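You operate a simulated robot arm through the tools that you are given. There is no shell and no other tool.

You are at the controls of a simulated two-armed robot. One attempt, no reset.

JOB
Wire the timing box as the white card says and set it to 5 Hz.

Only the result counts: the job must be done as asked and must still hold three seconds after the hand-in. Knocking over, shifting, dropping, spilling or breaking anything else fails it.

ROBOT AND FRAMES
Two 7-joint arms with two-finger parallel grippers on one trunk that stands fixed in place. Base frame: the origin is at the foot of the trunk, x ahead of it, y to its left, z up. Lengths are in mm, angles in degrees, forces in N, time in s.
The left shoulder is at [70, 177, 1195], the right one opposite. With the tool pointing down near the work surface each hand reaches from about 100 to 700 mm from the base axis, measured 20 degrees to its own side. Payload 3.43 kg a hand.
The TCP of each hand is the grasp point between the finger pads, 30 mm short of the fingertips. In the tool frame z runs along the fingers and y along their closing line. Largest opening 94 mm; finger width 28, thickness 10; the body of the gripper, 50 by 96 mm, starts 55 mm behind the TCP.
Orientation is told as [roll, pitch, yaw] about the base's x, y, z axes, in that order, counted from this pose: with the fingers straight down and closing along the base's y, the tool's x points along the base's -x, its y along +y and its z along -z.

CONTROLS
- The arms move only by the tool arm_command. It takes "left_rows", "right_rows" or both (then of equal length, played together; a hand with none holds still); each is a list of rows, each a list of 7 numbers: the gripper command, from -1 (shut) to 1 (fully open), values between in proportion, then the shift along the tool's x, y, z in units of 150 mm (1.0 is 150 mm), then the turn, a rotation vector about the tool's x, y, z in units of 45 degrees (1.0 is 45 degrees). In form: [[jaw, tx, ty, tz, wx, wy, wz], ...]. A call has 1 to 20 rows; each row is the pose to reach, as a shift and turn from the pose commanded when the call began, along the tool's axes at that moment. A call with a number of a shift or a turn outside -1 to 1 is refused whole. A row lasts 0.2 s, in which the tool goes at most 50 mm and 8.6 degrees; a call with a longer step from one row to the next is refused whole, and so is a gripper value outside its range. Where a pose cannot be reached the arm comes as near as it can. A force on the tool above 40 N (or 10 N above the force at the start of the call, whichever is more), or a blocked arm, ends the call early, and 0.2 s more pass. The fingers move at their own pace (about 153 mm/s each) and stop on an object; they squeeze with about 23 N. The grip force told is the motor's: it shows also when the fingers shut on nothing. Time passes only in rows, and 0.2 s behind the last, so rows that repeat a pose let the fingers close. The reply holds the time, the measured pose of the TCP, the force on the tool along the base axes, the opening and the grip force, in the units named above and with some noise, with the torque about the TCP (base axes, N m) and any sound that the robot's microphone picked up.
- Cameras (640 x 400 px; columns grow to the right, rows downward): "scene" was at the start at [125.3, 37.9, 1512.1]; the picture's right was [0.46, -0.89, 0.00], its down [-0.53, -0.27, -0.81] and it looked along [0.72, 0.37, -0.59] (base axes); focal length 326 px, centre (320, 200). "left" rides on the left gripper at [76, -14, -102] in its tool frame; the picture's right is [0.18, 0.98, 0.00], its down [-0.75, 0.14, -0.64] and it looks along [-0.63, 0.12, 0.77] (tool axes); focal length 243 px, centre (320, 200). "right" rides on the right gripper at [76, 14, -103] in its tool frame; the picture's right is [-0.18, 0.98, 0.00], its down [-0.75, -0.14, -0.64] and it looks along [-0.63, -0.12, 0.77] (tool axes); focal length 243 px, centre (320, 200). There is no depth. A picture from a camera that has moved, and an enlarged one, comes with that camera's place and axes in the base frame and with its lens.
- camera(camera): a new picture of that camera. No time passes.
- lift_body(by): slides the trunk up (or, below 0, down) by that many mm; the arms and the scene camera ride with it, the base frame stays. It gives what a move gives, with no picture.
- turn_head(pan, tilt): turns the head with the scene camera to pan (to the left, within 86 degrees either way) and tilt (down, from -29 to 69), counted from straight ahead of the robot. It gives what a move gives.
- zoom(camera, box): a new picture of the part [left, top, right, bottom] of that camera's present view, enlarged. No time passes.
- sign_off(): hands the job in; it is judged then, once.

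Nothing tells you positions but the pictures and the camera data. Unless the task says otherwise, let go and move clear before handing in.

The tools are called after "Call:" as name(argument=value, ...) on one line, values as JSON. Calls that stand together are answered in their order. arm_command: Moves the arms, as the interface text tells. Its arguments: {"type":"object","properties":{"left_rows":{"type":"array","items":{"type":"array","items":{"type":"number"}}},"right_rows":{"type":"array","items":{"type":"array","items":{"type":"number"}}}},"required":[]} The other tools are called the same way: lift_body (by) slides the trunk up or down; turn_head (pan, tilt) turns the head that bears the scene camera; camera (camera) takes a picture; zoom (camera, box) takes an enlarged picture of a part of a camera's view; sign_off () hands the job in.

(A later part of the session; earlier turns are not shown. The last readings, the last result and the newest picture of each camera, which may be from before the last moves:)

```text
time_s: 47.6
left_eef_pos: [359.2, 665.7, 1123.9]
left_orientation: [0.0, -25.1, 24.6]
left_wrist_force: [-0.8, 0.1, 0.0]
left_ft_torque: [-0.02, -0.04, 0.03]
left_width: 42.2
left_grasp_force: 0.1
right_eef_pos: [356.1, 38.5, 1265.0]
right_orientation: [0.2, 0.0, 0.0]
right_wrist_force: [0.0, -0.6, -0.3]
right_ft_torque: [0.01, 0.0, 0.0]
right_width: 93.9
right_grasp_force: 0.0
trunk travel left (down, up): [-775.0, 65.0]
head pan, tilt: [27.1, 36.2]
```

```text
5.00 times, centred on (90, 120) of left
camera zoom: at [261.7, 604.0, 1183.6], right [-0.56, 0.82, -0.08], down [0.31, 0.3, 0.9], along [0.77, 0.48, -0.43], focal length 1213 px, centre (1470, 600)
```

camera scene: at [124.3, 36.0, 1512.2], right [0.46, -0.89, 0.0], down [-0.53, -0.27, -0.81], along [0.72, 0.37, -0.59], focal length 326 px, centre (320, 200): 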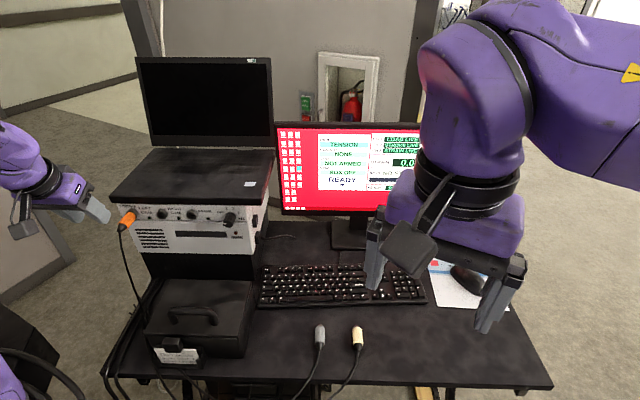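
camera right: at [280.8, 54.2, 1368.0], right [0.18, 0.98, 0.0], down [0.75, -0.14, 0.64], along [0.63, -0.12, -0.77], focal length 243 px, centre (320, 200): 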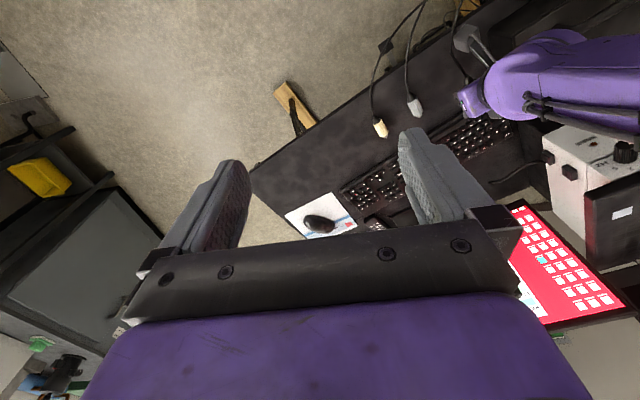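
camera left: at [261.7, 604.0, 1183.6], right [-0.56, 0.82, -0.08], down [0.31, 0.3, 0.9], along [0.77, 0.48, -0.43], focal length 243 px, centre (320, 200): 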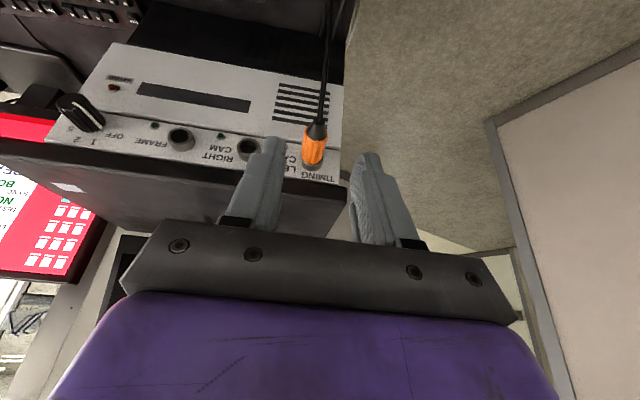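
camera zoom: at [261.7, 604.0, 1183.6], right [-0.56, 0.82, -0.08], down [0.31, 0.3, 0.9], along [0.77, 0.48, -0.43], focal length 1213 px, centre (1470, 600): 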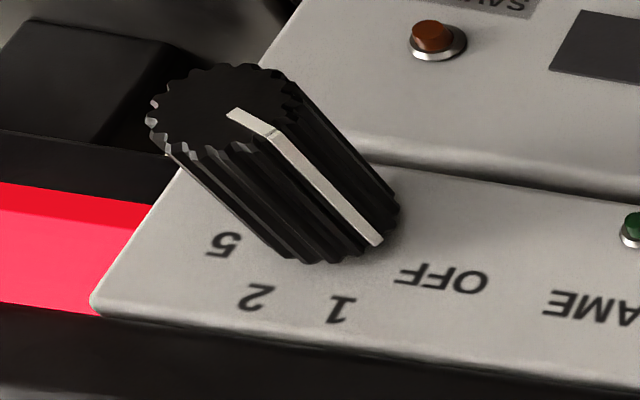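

The orange plug sits in LEFT CAM and holds. Next I'll set the knob (centre about V −220, Z 1020), so the LEDs and screen can give feedback on wiring; I'll move in front of it and turn the tool toward horizontal.

Call:
arm_command(left_rows=[[-0.1, 0.05, -0.15, -0.025, 0, 0, 0], [-0.1, 0.1, -0.35, -0.05, 0, 0, 0], [-0.1, 0.151, -0.6, -0.07, 0, 0, 0], [-0.1, 0.151, -0.8, -0.07, 0, 0, 0], [-0.1, 0.151, -1.0, -0.07, 0, 0, 0]])

Call:
arm_command(left_rows=[[-0.1, 0.02, -0.08, 0.04, 0, -0.16, 0], [-0.1, 0.04, -0.16, 0.08, 0, -0.32, 0], [-0.1, 0.06, -0.24, 0.12, 0, -0.48, 0], [-0.1, 0.08, -0.32, 0.16, 0, -0.64, 0], [-0.1, 0.1, -0.4, 0.2, 0, -0.8, 0], [-0.1, 0.113, -0.493, 0.242, 0, -0.96, 0]])

Call:
camera(camera="left")

Call:
camera(camera="scene")

```text
time_s: 48.8
left_eef_pos: [399.2, 518.9, 1124.1]
left_orientation: [0.1, -25.1, 24.7]
left_wrist_force: [-0.2, 0.1, 0.6]
left_ft_torque: [0.0, -0.03, 0.02]
left_width: 42.5
left_grasp_force: 0.0
right_eef_pos: [357.5, 38.4, 1263.3]
right_orientation: [0.1, -0.1, 0.0]
right_wrist_force: [0.0, -0.1, -1.0]
right_ft_torque: [0.04, -0.02, -0.01]
right_width: 94.3
right_grasp_force: 0.0
trunk travel left (down, up): [-775.0, 65.0]
head pan, tilt: [27.1, 36.2]
```

```text
time_s: 50.2
left_eef_pos: [423.9, 474.1, 1109.1]
left_orientation: [-5.5, -63.8, 30.6]
left_wrist_force: [0.6, -0.3, 0.2]
left_ft_torque: [0.0, 0.01, -0.02]
left_width: 42.1
left_grasp_force: 0.1
left hand out of reach, approached as far as the arm can: row 5, 6
right_eef_pos: [354.3, 40.5, 1264.7]
right_orientation: [0.0, -0.2, 0.0]
right_wrist_force: [0.6, 1.0, 1.4]
right_ft_torque: [-0.02, -0.03, 0.02]
right_width: 94.1
right_grasp_force: 0.0
trunk travel left (down, up): [-775.0, 65.0]
head pan, tilt: [27.1, 36.2]
```

```text
taken
camera left: at [317.0, 404.4, 1086.3], right [-0.5, 0.84, -0.21], down [-0.3, 0.06, 0.95], along [0.81, 0.54, 0.22], focal length 243 px, centre (320, 200)
```

left: 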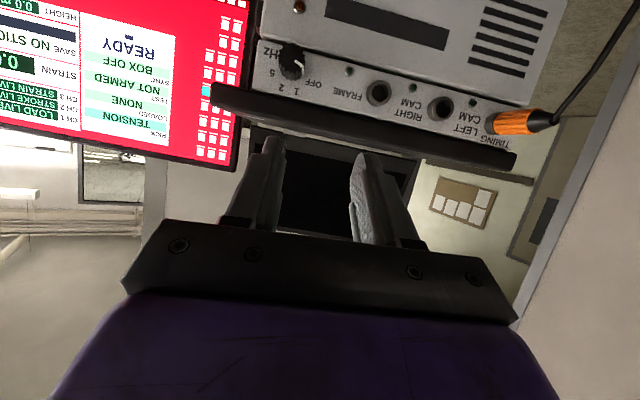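

```text
taken
camera scene: at [123.3, 39.2, 1512.2], right [0.46, -0.89, 0.0], down [-0.52, -0.27, -0.81], along [0.72, 0.37, -0.59], focal length 326 px, centre (320, 200)
```

scene: 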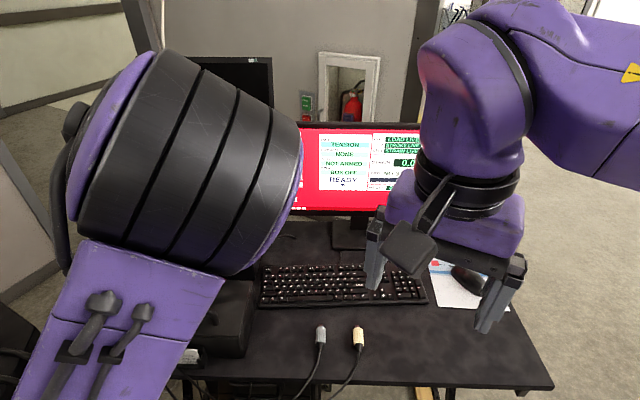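

The arm can't tilt that far this close to its body, but I don't need fully horizontal: a 55–60° tilt works if I rotate the hand about the knob's own axis. I'll move forward and reduce the tilt slightly.

Call:
arm_command(left_rows=[[-0.1, 0.01, 0, 0.11, 0, 0.06, 0], [-0.1, 0.02, 0, 0.22, 0, 0.13, 0], [-0.1, 0.03, 0, 0.33, 0, 0.19, 0], [-0.1, 0.038, 0, 0.445, 0, 0.25, 0], [-0.1, 0.038, 0, 0.445, 0, 0.25, 0]])

Call:
camera(camera="left")

Call:
camera(camera="scene")

```text
time_s: 51.4
left_eef_pos: [481.2, 492.6, 1081.9]
left_orientation: [-0.1, -52.8, 24.5]
left_wrist_force: [0.5, 0.0, 0.0]
left_ft_torque: [0.0, -0.03, 0.02]
left_width: 42.4
left_grasp_force: 0.1
right_eef_pos: [355.3, 40.2, 1264.2]
right_orientation: [0.0, 0.1, 0.0]
right_wrist_force: [0.3, 0.8, 0.4]
right_ft_torque: [0.0, -0.03, -0.02]
right_width: 94.0
right_grasp_force: 0.0
trunk travel left (down, up): [-775.0, 65.0]
head pan, tilt: [27.1, 36.2]
```

```text
taken
camera left: at [370.4, 425.0, 1081.0], right [-0.51, 0.85, -0.15], down [-0.11, 0.1, 0.99], along [0.85, 0.52, 0.04], focal length 243 px, centre (320, 200)
```

left: 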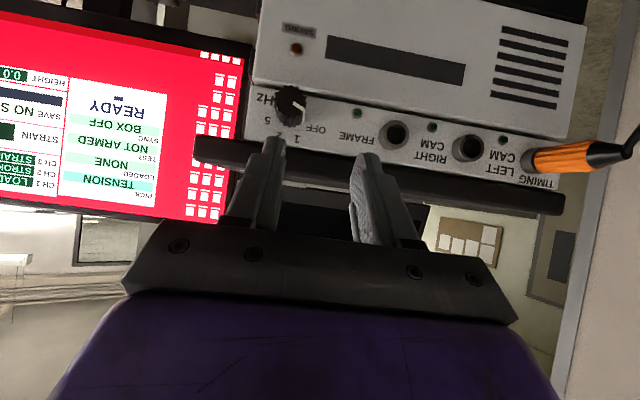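

```text
taken
camera scene: at [124.5, 38.0, 1512.1], right [0.46, -0.89, 0.0], down [-0.53, -0.27, -0.81], along [0.72, 0.37, -0.59], focal length 326 px, centre (320, 200)
```

scene: 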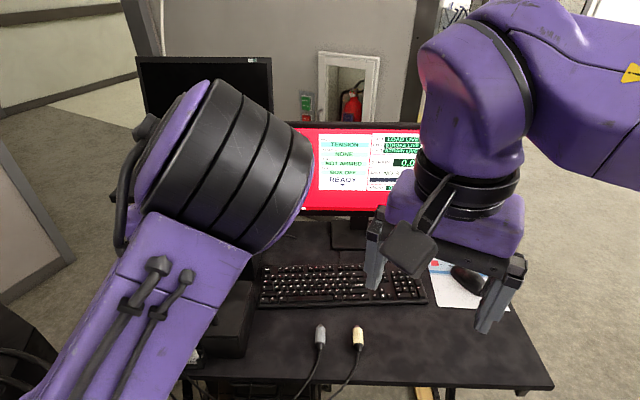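

Now at a clean 53° tilt. I'll line up in front of the knob with open jaws.

Call:
arm_command(left_rows=[[0.05, 0.093, -0.056, 0.101, 0, 0, 0], [0.05, 0.187, -0.113, 0.203, 0, 0, 0], [0.05, 0.28, -0.169, 0.304, 0, 0, 0], [0.05, 0.28, -0.169, 0.304, 0, 0, 0]])

Call:
camera(camera="left")

Call:
zoom(camera="left", box=[230, 60, 390, 180])

```text
time_s: 52.4
left_eef_pos: [504.0, 474.3, 1017.4]
left_orientation: [-0.2, -52.9, 24.8]
left_wrist_force: [-0.3, 0.1, -0.2]
left_ft_torque: [0.02, -0.04, -0.01]
left_width: 49.3
left_grasp_force: 0.1
right_eef_pos: [356.4, 39.9, 1263.5]
right_orientation: [0.0, 0.0, 0.0]
right_wrist_force: [-0.7, 0.6, 0.9]
right_ft_torque: [-0.04, -0.01, 0.01]
right_width: 94.0
right_grasp_force: 0.1
trunk travel left (down, up): [-775.0, 65.0]
head pan, tilt: [27.1, 36.2]
```

```text
taken
camera left: at [393.3, 406.9, 1017.2], right [-0.51, 0.85, -0.15], down [-0.11, 0.11, 0.99], along [0.85, 0.52, 0.04], focal length 243 px, centre (320, 200)
```

left: 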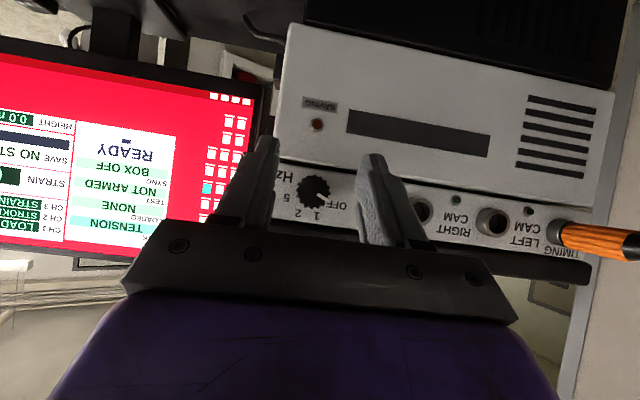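

```text
3.33 times, centred on (310, 120) of left
camera zoom: at [393.3, 406.9, 1017.2], right [-0.51, 0.85, -0.15], down [-0.11, 0.11, 0.99], along [0.85, 0.52, 0.04], focal length 809 px, centre (353, 467)
```

zoom: 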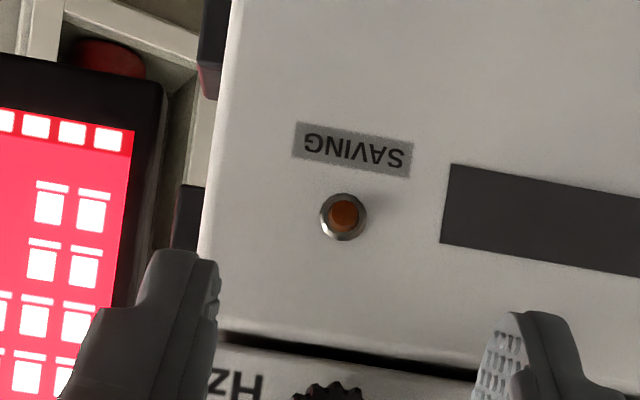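

Call:
zoom(camera="left", box=[250, 140, 410, 260])

Call:
zoom(camera="left", box=[270, 160, 360, 230])

```text
3.33 times, centred on (330, 200) of left
camera zoom: at [393.3, 406.9, 1017.2], right [-0.51, 0.85, -0.15], down [-0.11, 0.11, 0.99], along [0.85, 0.52, 0.04], focal length 809 px, centre (287, 200)
```

zoom: 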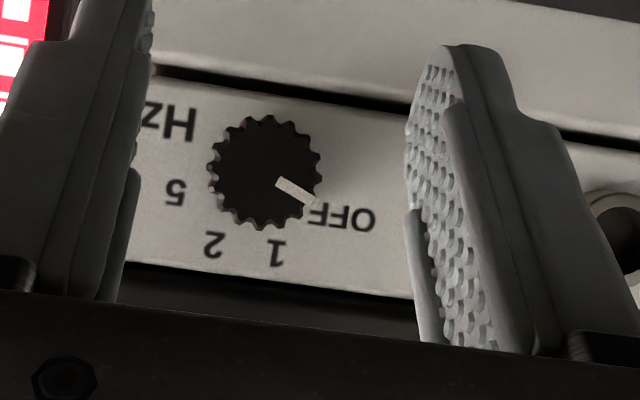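

```text
5.71 times, centred on (315, 195) of left
camera zoom: at [393.3, 406.9, 1017.2], right [-0.51, 0.85, -0.15], down [-0.11, 0.11, 0.99], along [0.85, 0.52, 0.04], focal length 1386 px, centre (349, 229)
```

zoom: 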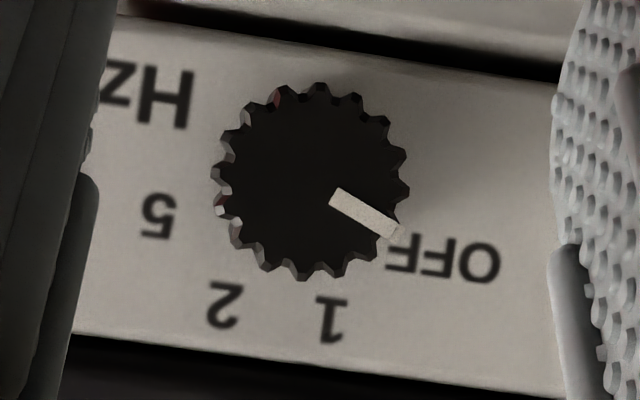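

I now have a clear frontal view: the pointer is exactly at OFF (67.5° left of vertical), with 1, 2 and 5 at 45° steps, so it needs 135° clockwise. I'll pre-rotate the hand by −45° about the knob axis at this standoff.

Call:
arm_command(left_rows=[[0.05, -0.003, 0.001, -0.002, 0.1005, 0, -0.1329], [0.05, -0.005, 0.001, -0.004, 0.2011, 0, -0.2659], [0.05, -0.008, 0.002, -0.006, 0.3016, 0, -0.3988], [0.05, -0.011, 0.003, -0.008, 0.4021, 0, -0.5317], [0.05, -0.013, 0.003, -0.01, 0.5027, 0, -0.6647], [0.05, -0.016, 0.004, -0.012, 0.6032, 0, -0.7976], [0.05, -0.016, 0.004, -0.012, 0.6032, 0, -0.7976]])

Call:
camera(camera="left")

Call:
camera(camera="scene")

```text
time_s: 54.0
left_eef_pos: [503.9, 472.2, 1022.4]
left_orientation: [-59.0, -34.2, 67.7]
left_wrist_force: [0.1, 1.0, -0.3]
left_ft_torque: [0.01, 0.01, 0.01]
left_width: 49.6
left_grasp_force: 0.1
right_eef_pos: [356.6, 39.2, 1263.2]
right_orientation: [0.1, 0.0, 0.1]
right_wrist_force: [0.5, -0.4, 0.2]
right_ft_torque: [-0.01, 0.01, -0.03]
right_width: 94.2
right_grasp_force: 0.1
trunk travel left (down, up): [-775.0, 65.0]
head pan, tilt: [27.1, 36.2]
```

```text
taken
camera left: at [390.7, 410.5, 1032.8], right [-0.35, 0.49, -0.8], down [-0.38, 0.7, 0.6], along [0.86, 0.51, -0.06], focal length 243 px, centre (320, 200)
```

left: 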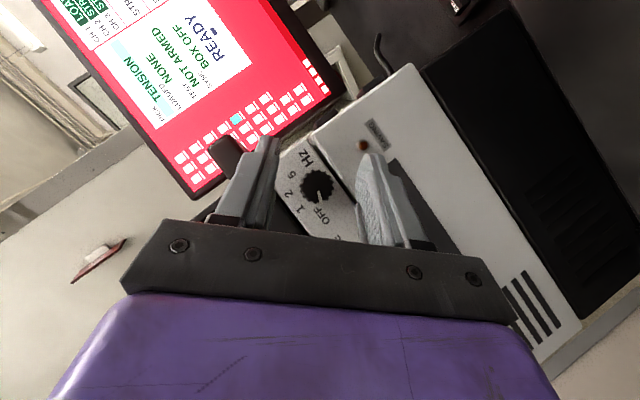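

```text
taken
camera scene: at [125.6, 37.0, 1512.0], right [0.46, -0.89, 0.0], down [-0.53, -0.27, -0.81], along [0.72, 0.37, -0.59], focal length 326 px, centre (320, 200)
```

scene: 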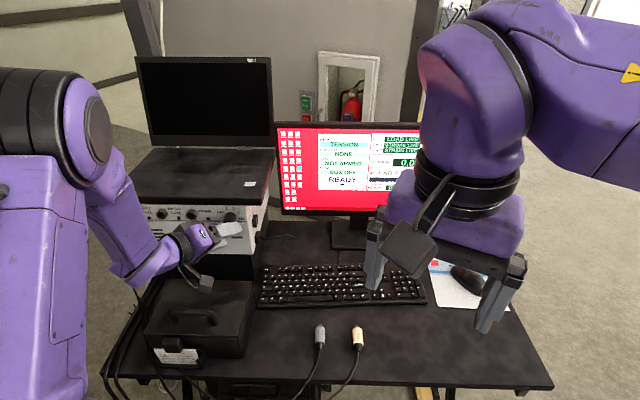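

Call:
zoom(camera="scene", box=[80, 180, 280, 310])

Call:
zoom(camera="left", box=[260, 130, 400, 240])

Call:
camera(camera="right")

```text
3.08 times, centred on (180, 245) of scene
camera zoom: at [125.6, 37.0, 1512.0], right [0.46, -0.89, 0.0], down [-0.53, -0.27, -0.81], along [0.72, 0.37, -0.59], focal length 1002 px, centre (751, 62)
```

zoom: 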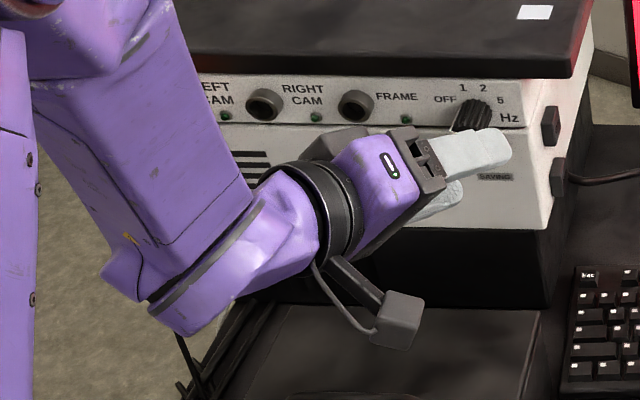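

```text
3.64 times, centred on (330, 185) of left
camera zoom: at [390.7, 410.5, 1032.8], right [-0.35, 0.49, -0.8], down [-0.38, 0.7, 0.6], along [0.86, 0.51, -0.06], focal length 882 px, centre (284, 254)
```

zoom: 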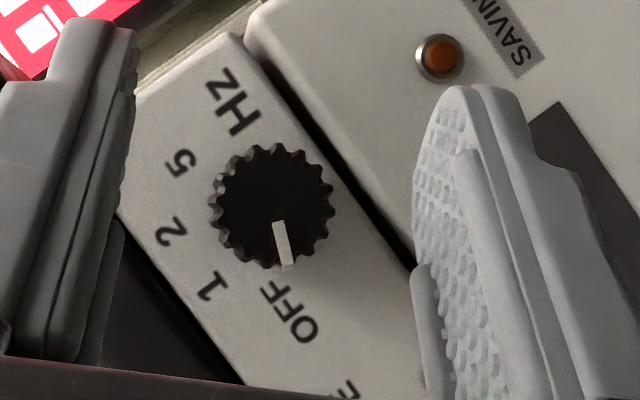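

```text
taken
camera right: at [280.6, 53.0, 1368.1], right [0.18, 0.98, 0.0], down [0.75, -0.14, 0.64], along [0.63, -0.12, -0.77], focal length 243 px, centre (320, 200)
```

right: 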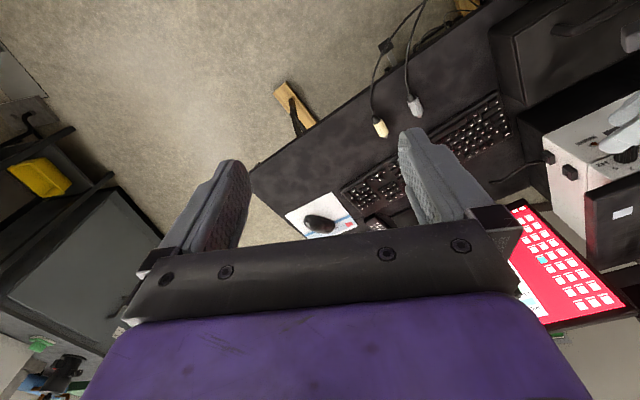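

The hand is rotated and the knob lies 2.5 mm off the jaw centre line; I'll correct that, narrow the jaws a bit, and move in around the knob.

Call:
arm_command(left_rows=[[-0.2, -0.02, 0.0167, 0.03, 0, 0, 0], [-0.2, -0.06, 0.0167, 0.08, 0, 0, 0], [-0.2, -0.1, 0.0167, 0.132, 0, 0, 0], [-0.2, -0.1287, 0.0167, 0.1702, 0, 0, 0], [-0.2, -0.1287, 0.0167, 0.1702, 0, 0, 0]])

Call:
zoom(camera="left", box=[260, 130, 400, 240])

Call:
zoom(camera="scene", box=[170, 190, 280, 260])

```text
time_s: 55.2
left_eef_pos: [532.0, 487.5, 1019.3]
left_orientation: [-58.9, -34.3, 67.6]
left_wrist_force: [0.2, 0.3, 0.0]
left_ft_torque: [-0.02, 0.01, -0.03]
left_width: 37.6
left_grasp_force: 0.1
right_eef_pos: [356.2, 38.9, 1263.9]
right_orientation: [-0.1, 0.0, 0.0]
right_wrist_force: [-0.5, 0.0, 0.0]
right_ft_torque: [0.01, 0.01, -0.01]
right_width: 93.7
right_grasp_force: 0.2
trunk travel left (down, up): [-775.0, 65.0]
head pan, tilt: [27.1, 36.2]
```

```text
3.64 times, centred on (330, 185) of left
camera zoom: at [418.9, 425.8, 1029.7], right [-0.35, 0.49, -0.8], down [-0.38, 0.7, 0.6], along [0.86, 0.51, -0.06], focal length 882 px, centre (284, 254)
```

zoom: 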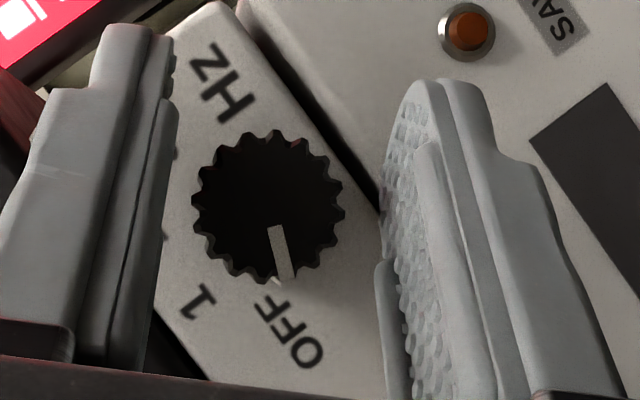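

```text
5.71 times, centred on (225, 225) of scene
camera zoom: at [125.2, 37.4, 1512.1], right [0.46, -0.89, 0.0], down [-0.53, -0.27, -0.81], along [0.72, 0.37, -0.59], focal length 1861 px, centre (863, 57)
```

zoom: 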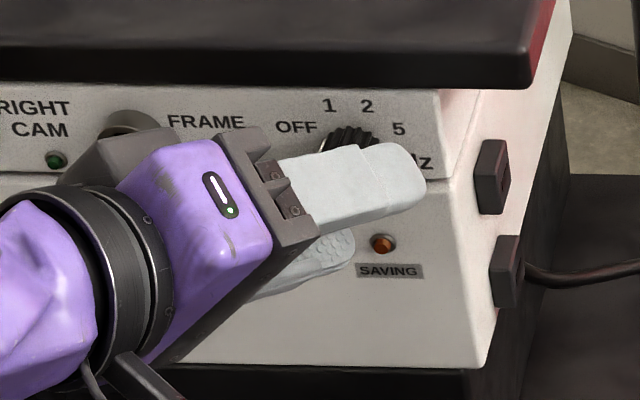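

The knob is between the fingers. I'll centre (−1.4 mm) and close on it.

Call:
arm_command(left_rows=[[-0.2, 0, -0.009, 0, 0, 0, 0], [-0.4, 0, -0.009, 0, 0, 0, 0], [-1, 0, -0.009, 0, 0, 0, 0], [-1, 0, -0.009, 0, 0, 0, 0]])

Call:
zoom(camera="left", box=[260, 130, 400, 240])

```text
time_s: 56.2
left_eef_pos: [531.8, 488.1, 1018.1]
left_orientation: [-58.9, -34.2, 67.8]
left_wrist_force: [-0.3, 0.8, -1.5]
left_ft_torque: [-0.04, 0.11, 0.48]
left_width: 24.4
left_grasp_force: 44.7
right_eef_pos: [356.6, 39.8, 1263.7]
right_orientation: [-0.1, 0.0, 0.0]
right_wrist_force: [-0.3, -0.3, -0.3]
right_ft_torque: [0.01, -0.02, -0.02]
right_width: 94.2
right_grasp_force: 0.1
trunk travel left (down, up): [-775.0, 65.0]
head pan, tilt: [27.1, 36.2]
```

```text
3.64 times, centred on (330, 185) of left
camera zoom: at [419.1, 424.6, 1030.1], right [-0.35, 0.49, -0.8], down [-0.38, 0.7, 0.6], along [0.86, 0.52, -0.06], focal length 882 px, centre (284, 254)
```

zoom: 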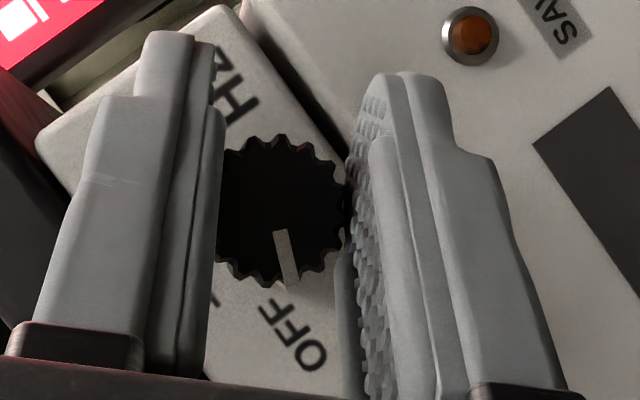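

Firm grip on the knob. Now I'll turn it 45° clockwise (first step) and check.

Call:
arm_command(left_rows=[[-1, 0, 0, 0, -0.1005, 0, 0.1329], [-1, 0, 0, 0, -0.2011, 0, 0.2659], [-1, 0, 0, 0, -0.3016, 0, 0.3988], [-1, 0, 0, 0, -0.4021, 0, 0.5317], [-1, 0, 0, 0, -0.5027, 0, 0.6647], [-1, 0, 0, 0, -0.6032, 0, 0.7976], [-1, 0, 0, 0, -0.6032, 0, 0.7976]])

Call:
zoom(camera="left", box=[260, 130, 400, 240])

Call:
zoom(camera="scene", box=[310, 125, 430, 200])

```text
time_s: 57.8
left_eef_pos: [531.7, 487.9, 1019.3]
left_orientation: [0.0, -52.6, 24.5]
left_wrist_force: [-16.7, -13.9, -23.8]
left_ft_torque: [-0.25, 0.51, 0.28]
left_width: 24.7
left_grasp_force: 44.9
right_eef_pos: [355.7, 39.1, 1264.6]
right_orientation: [-0.1, 0.0, 0.0]
right_wrist_force: [-0.7, -0.4, 0.2]
right_ft_torque: [-0.01, 0.0, -0.01]
right_width: 94.1
right_grasp_force: 0.0
trunk travel left (down, up): [-775.0, 65.0]
head pan, tilt: [27.1, 36.2]
```

```text
3.64 times, centred on (330, 185) of left
camera zoom: at [421.0, 420.5, 1020.8], right [-0.51, 0.85, -0.15], down [-0.11, 0.11, 0.99], along [0.85, 0.52, 0.04], focal length 882 px, centre (284, 254)
```

zoom: 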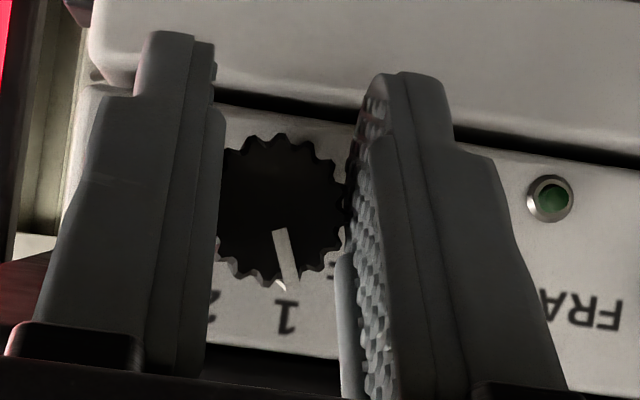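

```text
5.33 times, centred on (370, 162) of scene
camera zoom: at [124.6, 37.3, 1511.9], right [0.46, -0.89, 0.0], down [-0.53, -0.27, -0.81], along [0.72, 0.37, -0.59], focal length 1737 px, centre (53, 400)
```

zoom: 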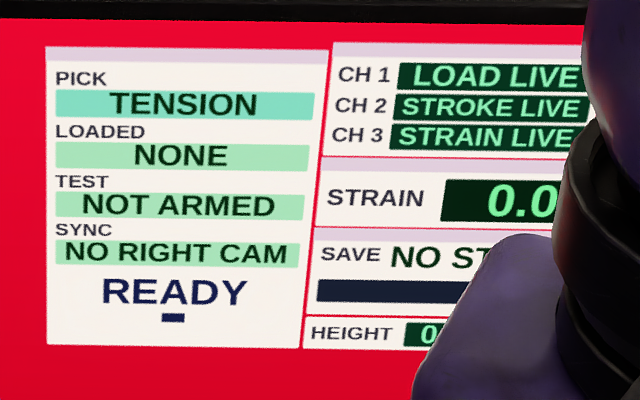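

The knob is at 1 and the screen's SYNC line now reads "NO RIGHT CAM" – so LEFT CAM is accepted as wired. I'll relieve the built-up side load on the knob before the next step.

Call:
arm_command(left_rows=[[-1, 0.008, -0.002, -0.002, 0, 0, 0], [-1, 0.0165, -0.0047, -0.004, 0, 0, 0], [-1, 0.0165, -0.0047, -0.004, 0, 0, 0]])

```text
time_s: 58.6
left_eef_pos: [532.2, 487.4, 1020.3]
left_orientation: [-0.2, -52.9, 24.8]
left_wrist_force: [-8.4, -6.0, -14.9]
left_ft_torque: [-0.24, 0.54, 0.31]
left_width: 24.6
left_grasp_force: 45.1
right_eef_pos: [357.0, 40.4, 1264.5]
right_orientation: [0.0, -0.1, -0.1]
right_wrist_force: [0.1, 0.1, 0.2]
right_ft_torque: [-0.05, -0.03, 0.0]
right_width: 94.0
right_grasp_force: 0.0
trunk travel left (down, up): [-775.0, 65.0]
head pan, tilt: [27.1, 36.2]
```

Call:
arm_command(left_rows=[[-1, 0.008, -0.001, 0, 0, 0, 0], [-1, 0.0155, -0.001, 0.001, 0, 0, 0], [-1, 0.0155, -0.001, 0.001, 0, 0, 0]])

```text
time_s: 59.4
left_eef_pos: [531.1, 487.9, 1020.6]
left_orientation: [-0.3, -53.2, 24.7]
left_wrist_force: [3.1, 8.8, 4.9]
left_ft_torque: [-0.05, 0.08, 0.56]
left_width: 24.8
left_grasp_force: 45.8
right_eef_pos: [357.2, 40.7, 1264.5]
right_orientation: [0.0, 0.0, 0.0]
right_wrist_force: [-0.6, 0.2, 0.3]
right_ft_torque: [-0.01, 0.02, -0.01]
right_width: 94.0
right_grasp_force: 0.0
trunk travel left (down, up): [-775.0, 65.0]
head pan, tilt: [27.1, 36.2]
```

Call:
arm_command(left_rows=[[-1, 0, 0, 0, -0.1005, 0, 0.1329], [-1, 0, 0, 0, -0.2011, 0, 0.2659], [-1, 0, 0, 0, -0.3016, 0, 0.3988], [-1, 0, 0, 0, -0.3016, 0, 0.3988]])

Call:
zoom(camera="left", box=[260, 130, 400, 240])

```text
time_s: 60.2
left_eef_pos: [532.3, 487.5, 1019.7]
left_orientation: [31.6, -46.4, -1.0]
left_wrist_force: [-6.1, -22.6, 2.2]
left_ft_torque: [0.29, -0.65, 0.11]
left_width: 25.0
left_grasp_force: 45.0
left hand out of reach, approached as far as the arm can: row 3, 4
right_eef_pos: [355.6, 34.2, 1263.7]
right_orientation: [-0.2, 0.0, -0.1]
right_wrist_force: [2.5, -15.3, -7.7]
right_ft_torque: [0.63, 0.06, 0.09]
right_width: 85.2
right_grasp_force: 0.0
trunk travel left (down, up): [-775.0, 65.0]
head pan, tilt: [27.1, 36.2]
stopped in row 4 (left hand): the force on the tool passed its limit at 50 N (the readings are from after the stop); the commanded pose is now the measured one
```

```text
3.64 times, centred on (330, 185) of left
camera zoom: at [420.2, 423.0, 1019.5], right [-0.49, 0.85, 0.22], down [0.07, -0.22, 0.97], along [0.87, 0.49, 0.05], focal length 882 px, centre (284, 254)
```

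zoom: 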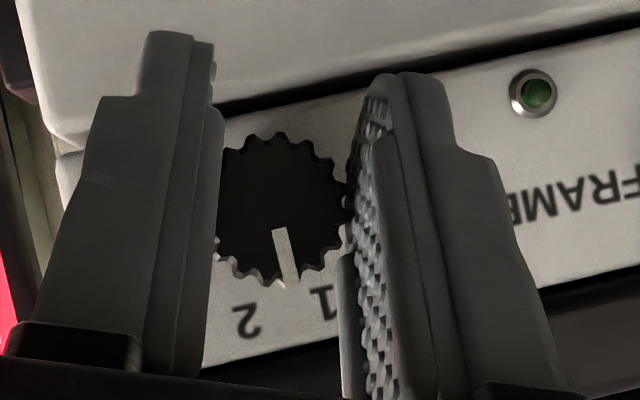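

The left elbow has bumped the right hand. I'll look, and then move the right arm clear before continuing.

Call:
camera(camera="scene")

Call:
camera(camera="right")

```text
taken
camera scene: at [122.7, 30.5, 1512.5], right [0.45, -0.89, 0.0], down [-0.52, -0.26, -0.81], along [0.72, 0.37, -0.59], focal length 326 px, centre (320, 200)
```

scene: 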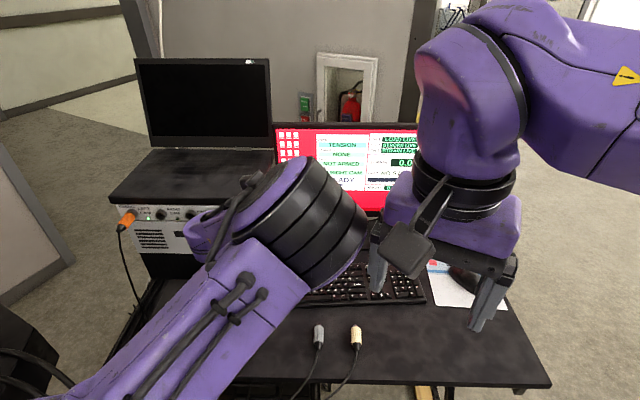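

```text
taken
camera right: at [278.9, 48.2, 1366.8], right [0.19, 0.98, 0.0], down [0.75, -0.14, 0.64], along [0.63, -0.12, -0.77], focal length 243 px, centre (320, 200)
```

right: 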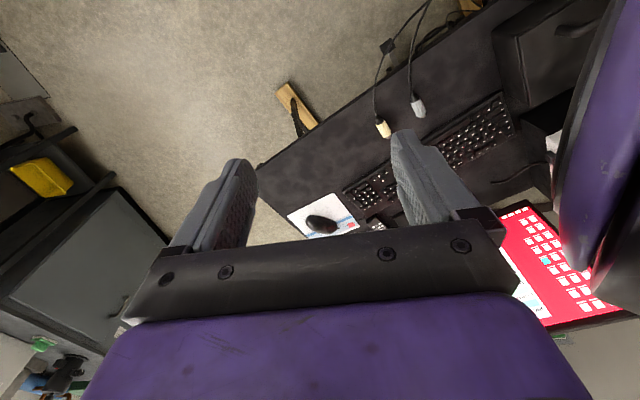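

Call:
arm_command(right_rows=[[1, 0.08, -0.2, 0, 0, 0, 0], [1, 0.16, -0.4, 0, 0, 0, 0], [1, 0.24, -0.6, 0, 0, 0, 0], [1, 0.32, -0.8, 0, 0, 0, 0], [1, 0.4, -1.0, 0, 0, 0, 0]])

Call:
camera(camera="right")

Call:
camera(camera="scene")

```text
time_s: 61.4
left_eef_pos: [531.2, 488.4, 1021.1]
left_orientation: [31.8, -46.3, -0.9]
left_wrist_force: [-5.9, -28.5, -2.0]
left_ft_torque: [0.14, -0.26, 0.11]
left_width: 25.0
left_grasp_force: 45.1
right_eef_pos: [293.9, -114.9, 1261.7]
right_orientation: [0.1, 0.0, 0.0]
right_wrist_force: [0.2, 0.3, 0.1]
right_ft_torque: [0.02, -0.01, 0.02]
right_width: 94.0
right_grasp_force: 0.1
trunk travel left (down, up): [-775.0, 65.0]
head pan, tilt: [27.1, 36.2]
```

```text
taken
camera right: at [217.6, -102.4, 1366.6], right [0.18, 0.98, 0.0], down [0.75, -0.14, 0.64], along [0.63, -0.12, -0.77], focal length 243 px, centre (320, 200)
```

right: 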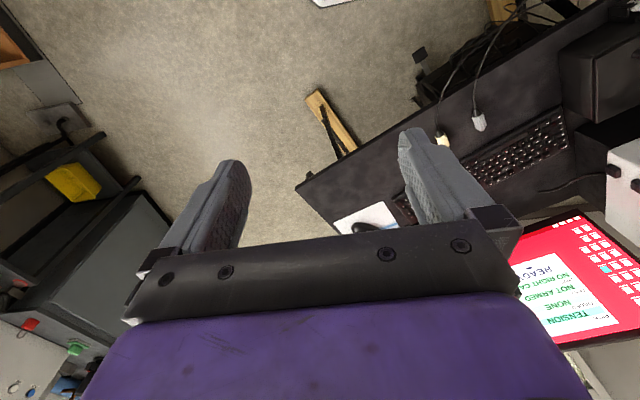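

```text
taken
camera scene: at [124.0, 29.2, 1512.3], right [0.46, -0.89, 0.0], down [-0.52, -0.26, -0.81], along [0.72, 0.37, -0.59], focal length 326 px, centre (320, 200)
```

scene: 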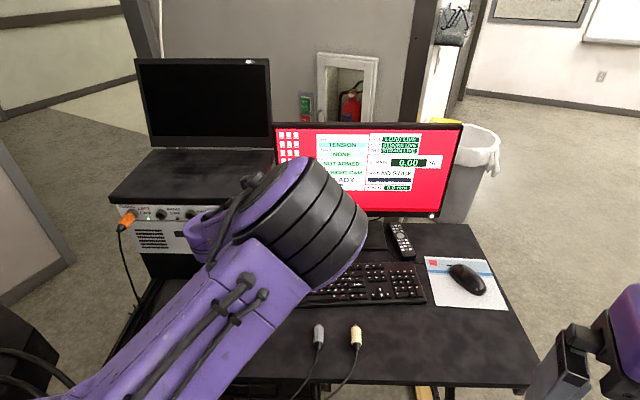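

The right hand is clear now. The left hand is pressing the knob sideways (about 23 N), so I'll relieve that first.

Call:
arm_command(left_rows=[[-1, 0.0015, -0.0085, -0.007, 0, 0, 0], [-1, 0.003, -0.017, -0.014, 0, 0, 0], [-1, 0.0045, -0.0253, -0.0212, 0, 0, 0], [-1, 0.0045, -0.0253, -0.0212, 0, 0, 0]])

Call:
zoom(camera="left", box=[260, 130, 400, 240])

```text
time_s: 62.4
left_eef_pos: [532.4, 488.6, 1021.1]
left_orientation: [31.4, -46.3, -0.4]
left_wrist_force: [6.6, -8.0, 7.8]
left_ft_torque: [0.16, -0.26, 0.36]
left_width: 25.0
left_grasp_force: 45.2
right_eef_pos: [294.2, -112.1, 1262.3]
right_orientation: [-0.1, 0.2, -0.1]
right_wrist_force: [0.8, -0.3, -0.8]
right_ft_torque: [-0.01, -0.02, -0.02]
right_width: 94.1
right_grasp_force: 0.1
trunk travel left (down, up): [-775.0, 65.0]
head pan, tilt: [27.1, 36.2]
```

```text
3.64 times, centred on (330, 185) of left
camera zoom: at [420.8, 422.2, 1019.9], right [-0.49, 0.84, 0.22], down [0.07, -0.21, 0.97], along [0.87, 0.49, 0.05], focal length 882 px, centre (284, 254)
```

zoom: 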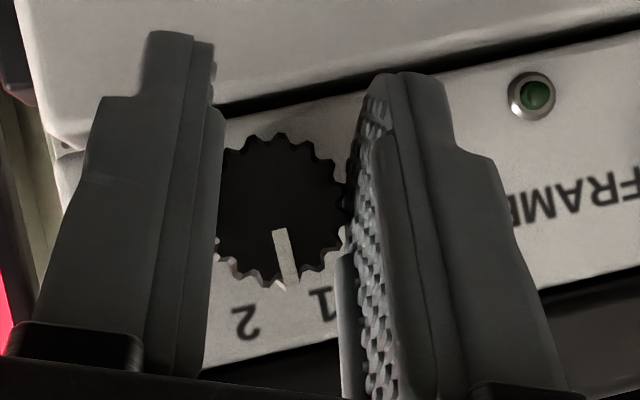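

The arm reaches its limit near +20° of roll, so I'll let go here, rotate back to −45° and re-grip for the remaining turn.

Call:
arm_command(left_rows=[[-0.4, 0, 0, 0, 0, 0, 0], [-0.1, 0, 0, 0, 0, 0, 0], [-0.1, 0.02, -0.001, -0.026, 0, 0, 0], [-0.1, 0.0415, -0.0017, -0.0522, 0, 0, 0]])

Call:
zoom(camera="left", box=[260, 130, 400, 240])

Call:
zoom(camera="scene", box=[270, 120, 470, 220])

```text
time_s: 63.4
left_eef_pos: [523.4, 490.1, 1020.1]
left_orientation: [30.8, -46.0, 0.0]
left_wrist_force: [0.4, -0.1, -0.1]
left_ft_torque: [0.02, -0.04, 0.02]
left_width: 42.5
left_grasp_force: 0.0
left hand out of reach, approached as far as the arm can: row 4
right_eef_pos: [294.7, -109.4, 1262.9]
right_orientation: [-0.3, 0.1, 0.0]
right_wrist_force: [-0.3, -0.1, -0.7]
right_ft_torque: [-0.02, 0.0, -0.02]
right_width: 93.8
right_grasp_force: 0.1
trunk travel left (down, up): [-775.0, 65.0]
head pan, tilt: [27.1, 36.2]
```

```text
3.64 times, centred on (330, 185) of left
camera zoom: at [412.0, 423.9, 1020.7], right [-0.49, 0.84, 0.22], down [0.07, -0.21, 0.98], along [0.87, 0.49, 0.04], focal length 882 px, centre (284, 254)
```

zoom: 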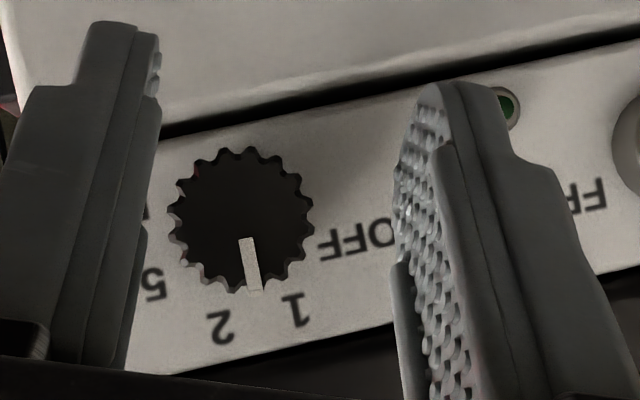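

```text
3.20 times, centred on (370, 170) of scene
camera zoom: at [125.0, 37.2, 1512.1], right [0.46, -0.89, 0.0], down [-0.53, -0.27, -0.81], along [0.72, 0.37, -0.59], focal length 1042 px, centre (160, 296)
```

zoom: 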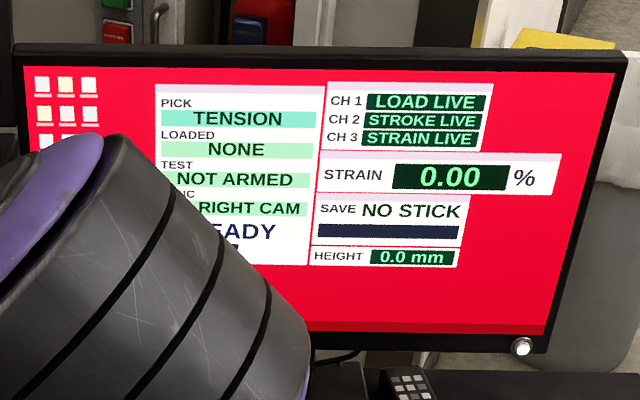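

The knob stays where I left it (pointer straight up, no spring-back), so 67.5° remain. I'll retreat slightly and rotate the open hand back for one more stroke.

Call:
arm_command(left_rows=[[-0.1, 0.04, -0.01, -0.055, 0, 0, 0], [-0.1, 0.0927, -0.0383, -0.138, 0.1038, -0.0042, -0.1304], [-0.1, 0.0927, -0.0383, -0.138, 0.2075, -0.0084, -0.2608], [-0.1, 0.0927, -0.0383, -0.138, 0.3113, -0.0127, -0.3912], [-0.1, 0.0927, -0.0383, -0.138, 0.415, -0.0169, -0.5215], [-0.1, 0.0927, -0.0383, -0.138, 0.5188, -0.0211, -0.6519], [-0.1, 0.0927, -0.0383, -0.138, 0.5188, -0.0211, -0.6519]])

Call:
zoom(camera="left", box=[260, 130, 400, 240])

```text
time_s: 65.0
left_eef_pos: [503.6, 470.6, 1021.8]
left_orientation: [-25.7, -49.0, 43.1]
left_wrist_force: [-0.1, -0.1, 0.8]
left_ft_torque: [-0.03, -0.02, 0.0]
left_width: 42.3
left_grasp_force: 0.1
left hand out of reach, approached as far as the arm can: row 1
right_eef_pos: [295.9, -109.2, 1263.1]
right_orientation: [-0.3, 0.1, 0.0]
right_wrist_force: [0.2, 0.4, 0.2]
right_ft_torque: [-0.01, 0.0, 0.0]
right_width: 94.1
right_grasp_force: 0.0
trunk travel left (down, up): [-775.0, 65.0]
head pan, tilt: [27.1, 36.2]
```

```text
3.64 times, centred on (330, 185) of left
camera zoom: at [392.1, 408.5, 1028.6], right [-0.46, 0.78, -0.42], down [-0.2, 0.37, 0.91], along [0.86, 0.5, -0.01], focal length 882 px, centre (284, 254)
```

zoom: 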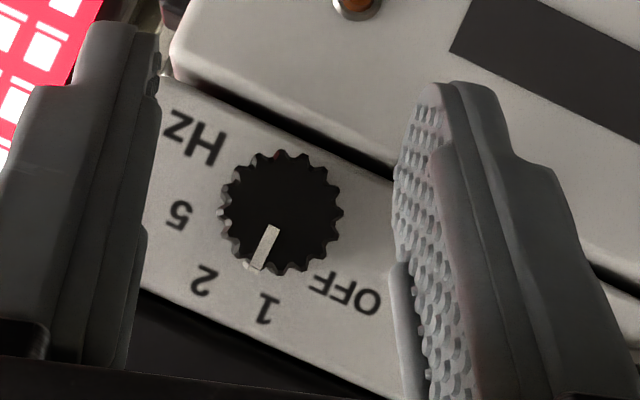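

Call:
arm_command(left_rows=[[-0.1, 0, 0, 0, 0.1011, -0.0045, -0.1268], [-0.1, 0, 0, 0, 0.2021, -0.0091, -0.2537], [-0.1, 0, 0, 0, 0.3032, -0.0136, -0.3805], [-0.1, 0, 0, 0, 0.4042, -0.0182, -0.5074], [-0.1, 0, 0, 0, 0.5053, -0.0227, -0.6342], [-0.1, 0, 0, 0, 0.5053, -0.0227, -0.6342]])

Call:
zoom(camera="left", box=[260, 130, 400, 240])

Call:
camera(camera="scene")

```text
time_s: 66.4
left_eef_pos: [505.7, 473.4, 1022.5]
left_orientation: [-65.9, -29.0, 69.4]
left_wrist_force: [0.4, 0.5, -0.3]
left_ft_torque: [0.0, 0.0, 0.03]
left_width: 42.4
left_grasp_force: 0.0
right_eef_pos: [295.9, -110.0, 1262.4]
right_orientation: [-0.2, 0.1, -0.1]
right_wrist_force: [0.2, 1.0, -0.5]
right_ft_torque: [0.03, 0.02, 0.01]
right_width: 94.0
right_grasp_force: 0.1
trunk travel left (down, up): [-775.0, 65.0]
head pan, tilt: [27.1, 36.2]
```

```text
3.64 times, centred on (330, 185) of left
camera zoom: at [390.3, 414.9, 1031.9], right [-0.28, 0.4, -0.87], down [-0.39, 0.78, 0.48], along [0.87, 0.48, -0.06], focal length 882 px, centre (284, 254)
```

zoom: 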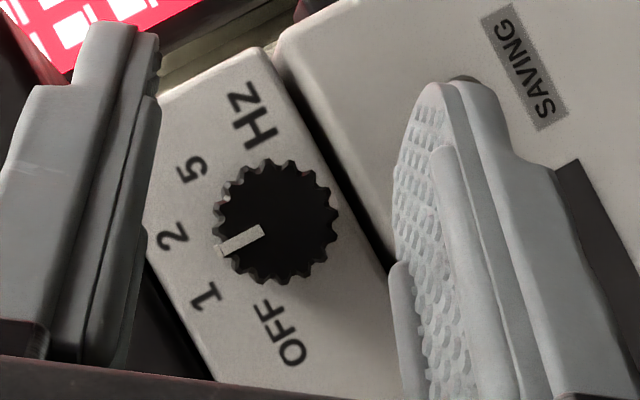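

```text
taken
camera scene: at [125.6, 36.1, 1512.1], right [0.46, -0.89, 0.0], down [-0.53, -0.27, -0.81], along [0.72, 0.37, -0.59], focal length 326 px, centre (320, 200)
```

scene: 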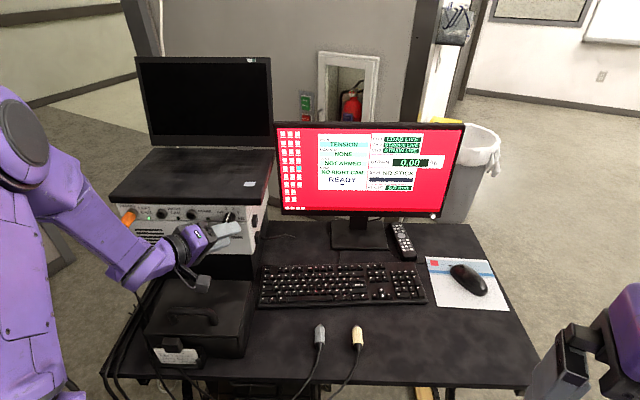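

Call:
arm_command(left_rows=[[-0.15, -0.015, 0.0155, 0.004, 0, 0, 0], [-0.2, -0.055, 0.0175, 0.055, 0, 0, 0], [-0.2, -0.095, 0.0194, 0.105, 0, 0, 0], [-0.2, -0.1357, 0.0212, 0.1555, 0, 0, 0], [-0.2, -0.1357, 0.0212, 0.1555, 0, 0, 0]])

Call:
zoom(camera="left", box=[260, 130, 400, 240])

```text
time_s: 67.6
left_eef_pos: [532.7, 485.9, 1021.0]
left_orientation: [-65.6, -29.1, 69.5]
left_wrist_force: [1.0, -0.3, 0.6]
left_ft_torque: [0.02, -0.06, 0.02]
left_width: 37.4
left_grasp_force: 0.0
right_eef_pos: [295.1, -110.0, 1263.2]
right_orientation: [-0.2, 0.1, 0.1]
right_wrist_force: [-0.4, 0.4, -0.3]
right_ft_torque: [-0.02, 0.06, -0.02]
right_width: 94.0
right_grasp_force: 0.1
trunk travel left (down, up): [-775.0, 65.0]
head pan, tilt: [27.1, 36.2]
```

```text
3.64 times, centred on (330, 185) of left
camera zoom: at [417.0, 429.0, 1031.2], right [-0.28, 0.4, -0.87], down [-0.39, 0.78, 0.48], along [0.87, 0.48, -0.06], focal length 882 px, centre (284, 254)
```

zoom: 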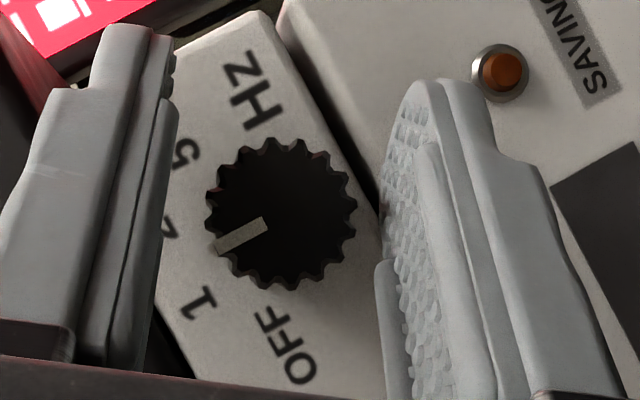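

Centred again. I'll close on the knob and turn the first 30°, then check the load.

Call:
arm_command(left_rows=[[-0.4, 0, 0, 0, 0, 0, 0], [-1, 0, 0, 0, 0, 0, 0], [-1, 0, 0, 0, 0, 0, 0], [-1, 0, 0, 0, -0.1038, 0.0048, 0.1303], [-1, 0, 0, 0, -0.2076, 0.0095, 0.2607], [-1, 0, 0, 0, -0.3114, 0.0143, 0.391], [-1, 0, 0, 0, -0.4151, 0.019, 0.5213], [-1, 0, 0, 0, -0.4151, 0.019, 0.5213]])

Call:
zoom(camera="left", box=[260, 130, 400, 240])

```text
time_s: 69.4
left_eef_pos: [531.8, 487.5, 1020.5]
left_orientation: [-34.3, -46.6, 49.7]
left_wrist_force: [-2.5, -3.3, -7.3]
left_ft_torque: [-0.26, 0.42, 0.57]
left_width: 24.8
left_grasp_force: 44.8
right_eef_pos: [295.4, -108.5, 1262.4]
right_orientation: [-0.3, 0.2, 0.0]
right_wrist_force: [-0.1, -0.3, -0.7]
right_ft_torque: [-0.01, 0.01, 0.03]
right_width: 94.2
right_grasp_force: 0.1
trunk travel left (down, up): [-775.0, 65.0]
head pan, tilt: [27.1, 36.2]
```

```text
3.64 times, centred on (330, 185) of left
camera zoom: at [418.6, 425.4, 1027.6], right [-0.44, 0.74, -0.52], down [-0.24, 0.46, 0.86], along [0.87, 0.5, -0.02], focal length 882 px, centre (284, 254)
```

zoom: 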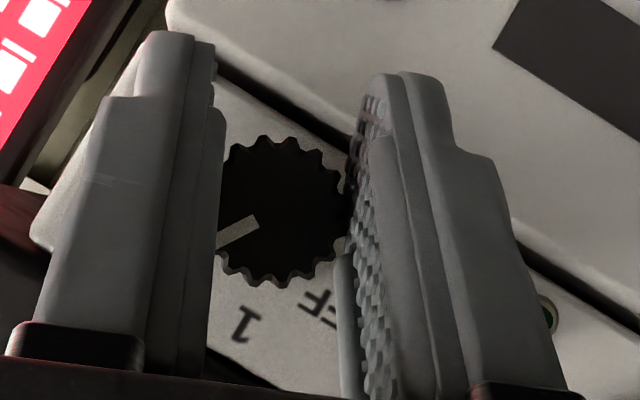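

Call:
arm_command(left_rows=[[-1, 0, 0, 0, -0.0996, 0.0046, 0.1251], [-1, 0, 0, 0, -0.1992, 0.0091, 0.2502], [-1, 0, 0, 0, -0.2988, 0.0137, 0.3754], [-1, 0, 0, 0, -0.2988, 0.0137, 0.3754]])

Call:
zoom(camera="left", box=[260, 130, 400, 240])

```text
time_s: 70.4
left_eef_pos: [532.0, 487.3, 1020.1]
left_orientation: [-2.1, -51.3, 24.8]
left_wrist_force: [-3.1, -5.3, -8.3]
left_ft_torque: [-0.35, 0.64, 0.45]
left_width: 24.6
left_grasp_force: 45.0
right_eef_pos: [295.3, -109.3, 1263.2]
right_orientation: [-0.3, 0.2, 0.1]
right_wrist_force: [-0.1, -0.6, 0.1]
right_ft_torque: [0.04, 0.02, 0.0]
right_width: 94.2
right_grasp_force: 0.0
trunk travel left (down, up): [-775.0, 65.0]
head pan, tilt: [27.1, 36.2]
```

```text
3.64 times, centred on (330, 185) of left
camera zoom: at [419.5, 423.4, 1024.2], right [-0.49, 0.85, -0.17], down [-0.09, 0.14, 0.99], along [0.87, 0.5, 0.01], focal length 882 px, centre (284, 254)
```

zoom: 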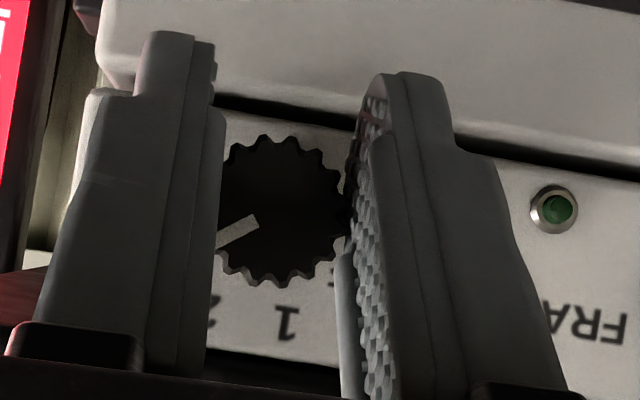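

Call:
arm_command(left_rows=[[-1, 0, 0, 0, -0.0692, 0.0032, 0.0869], [-1, 0, 0, 0, -0.1384, 0.0063, 0.1738], [-1, 0, 0, 0, -0.1384, 0.0063, 0.1738]])

Call:
zoom(camera="left", box=[260, 130, 400, 240])

Call:
camera(camera="scene")

```text
time_s: 71.2
left_eef_pos: [530.5, 487.9, 1020.3]
left_orientation: [13.7, -50.2, 12.6]
left_wrist_force: [-4.7, -8.0, -9.0]
left_ft_torque: [-0.16, 0.41, 0.61]
left_width: 24.7
left_grasp_force: 45.1
right_eef_pos: [294.9, -110.0, 1263.5]
right_orientation: [-0.2, 0.1, 0.0]
right_wrist_force: [-1.0, 0.2, -0.7]
right_ft_torque: [-0.02, -0.01, 0.01]
right_width: 94.2
right_grasp_force: 0.1
trunk travel left (down, up): [-775.0, 65.0]
head pan, tilt: [27.1, 36.2]
```

```text
3.64 times, centred on (330, 185) of left
camera zoom: at [419.9, 422.7, 1022.4], right [-0.5, 0.87, 0.01], down [-0.02, -0.02, 1.0], along [0.87, 0.5, 0.03], focal length 882 px, centre (284, 254)
```

zoom: 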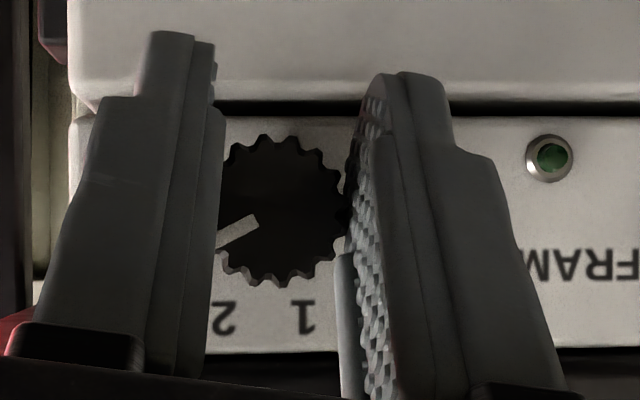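

```text
taken
camera scene: at [125.5, 36.3, 1512.0], right [0.46, -0.89, 0.0], down [-0.53, -0.27, -0.81], along [0.72, 0.37, -0.59], focal length 326 px, centre (320, 200)
```

scene: 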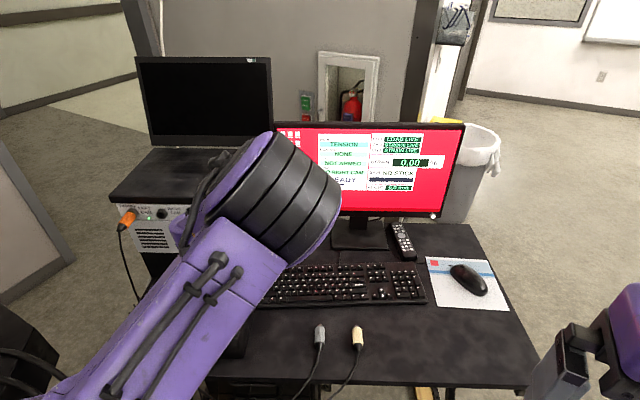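

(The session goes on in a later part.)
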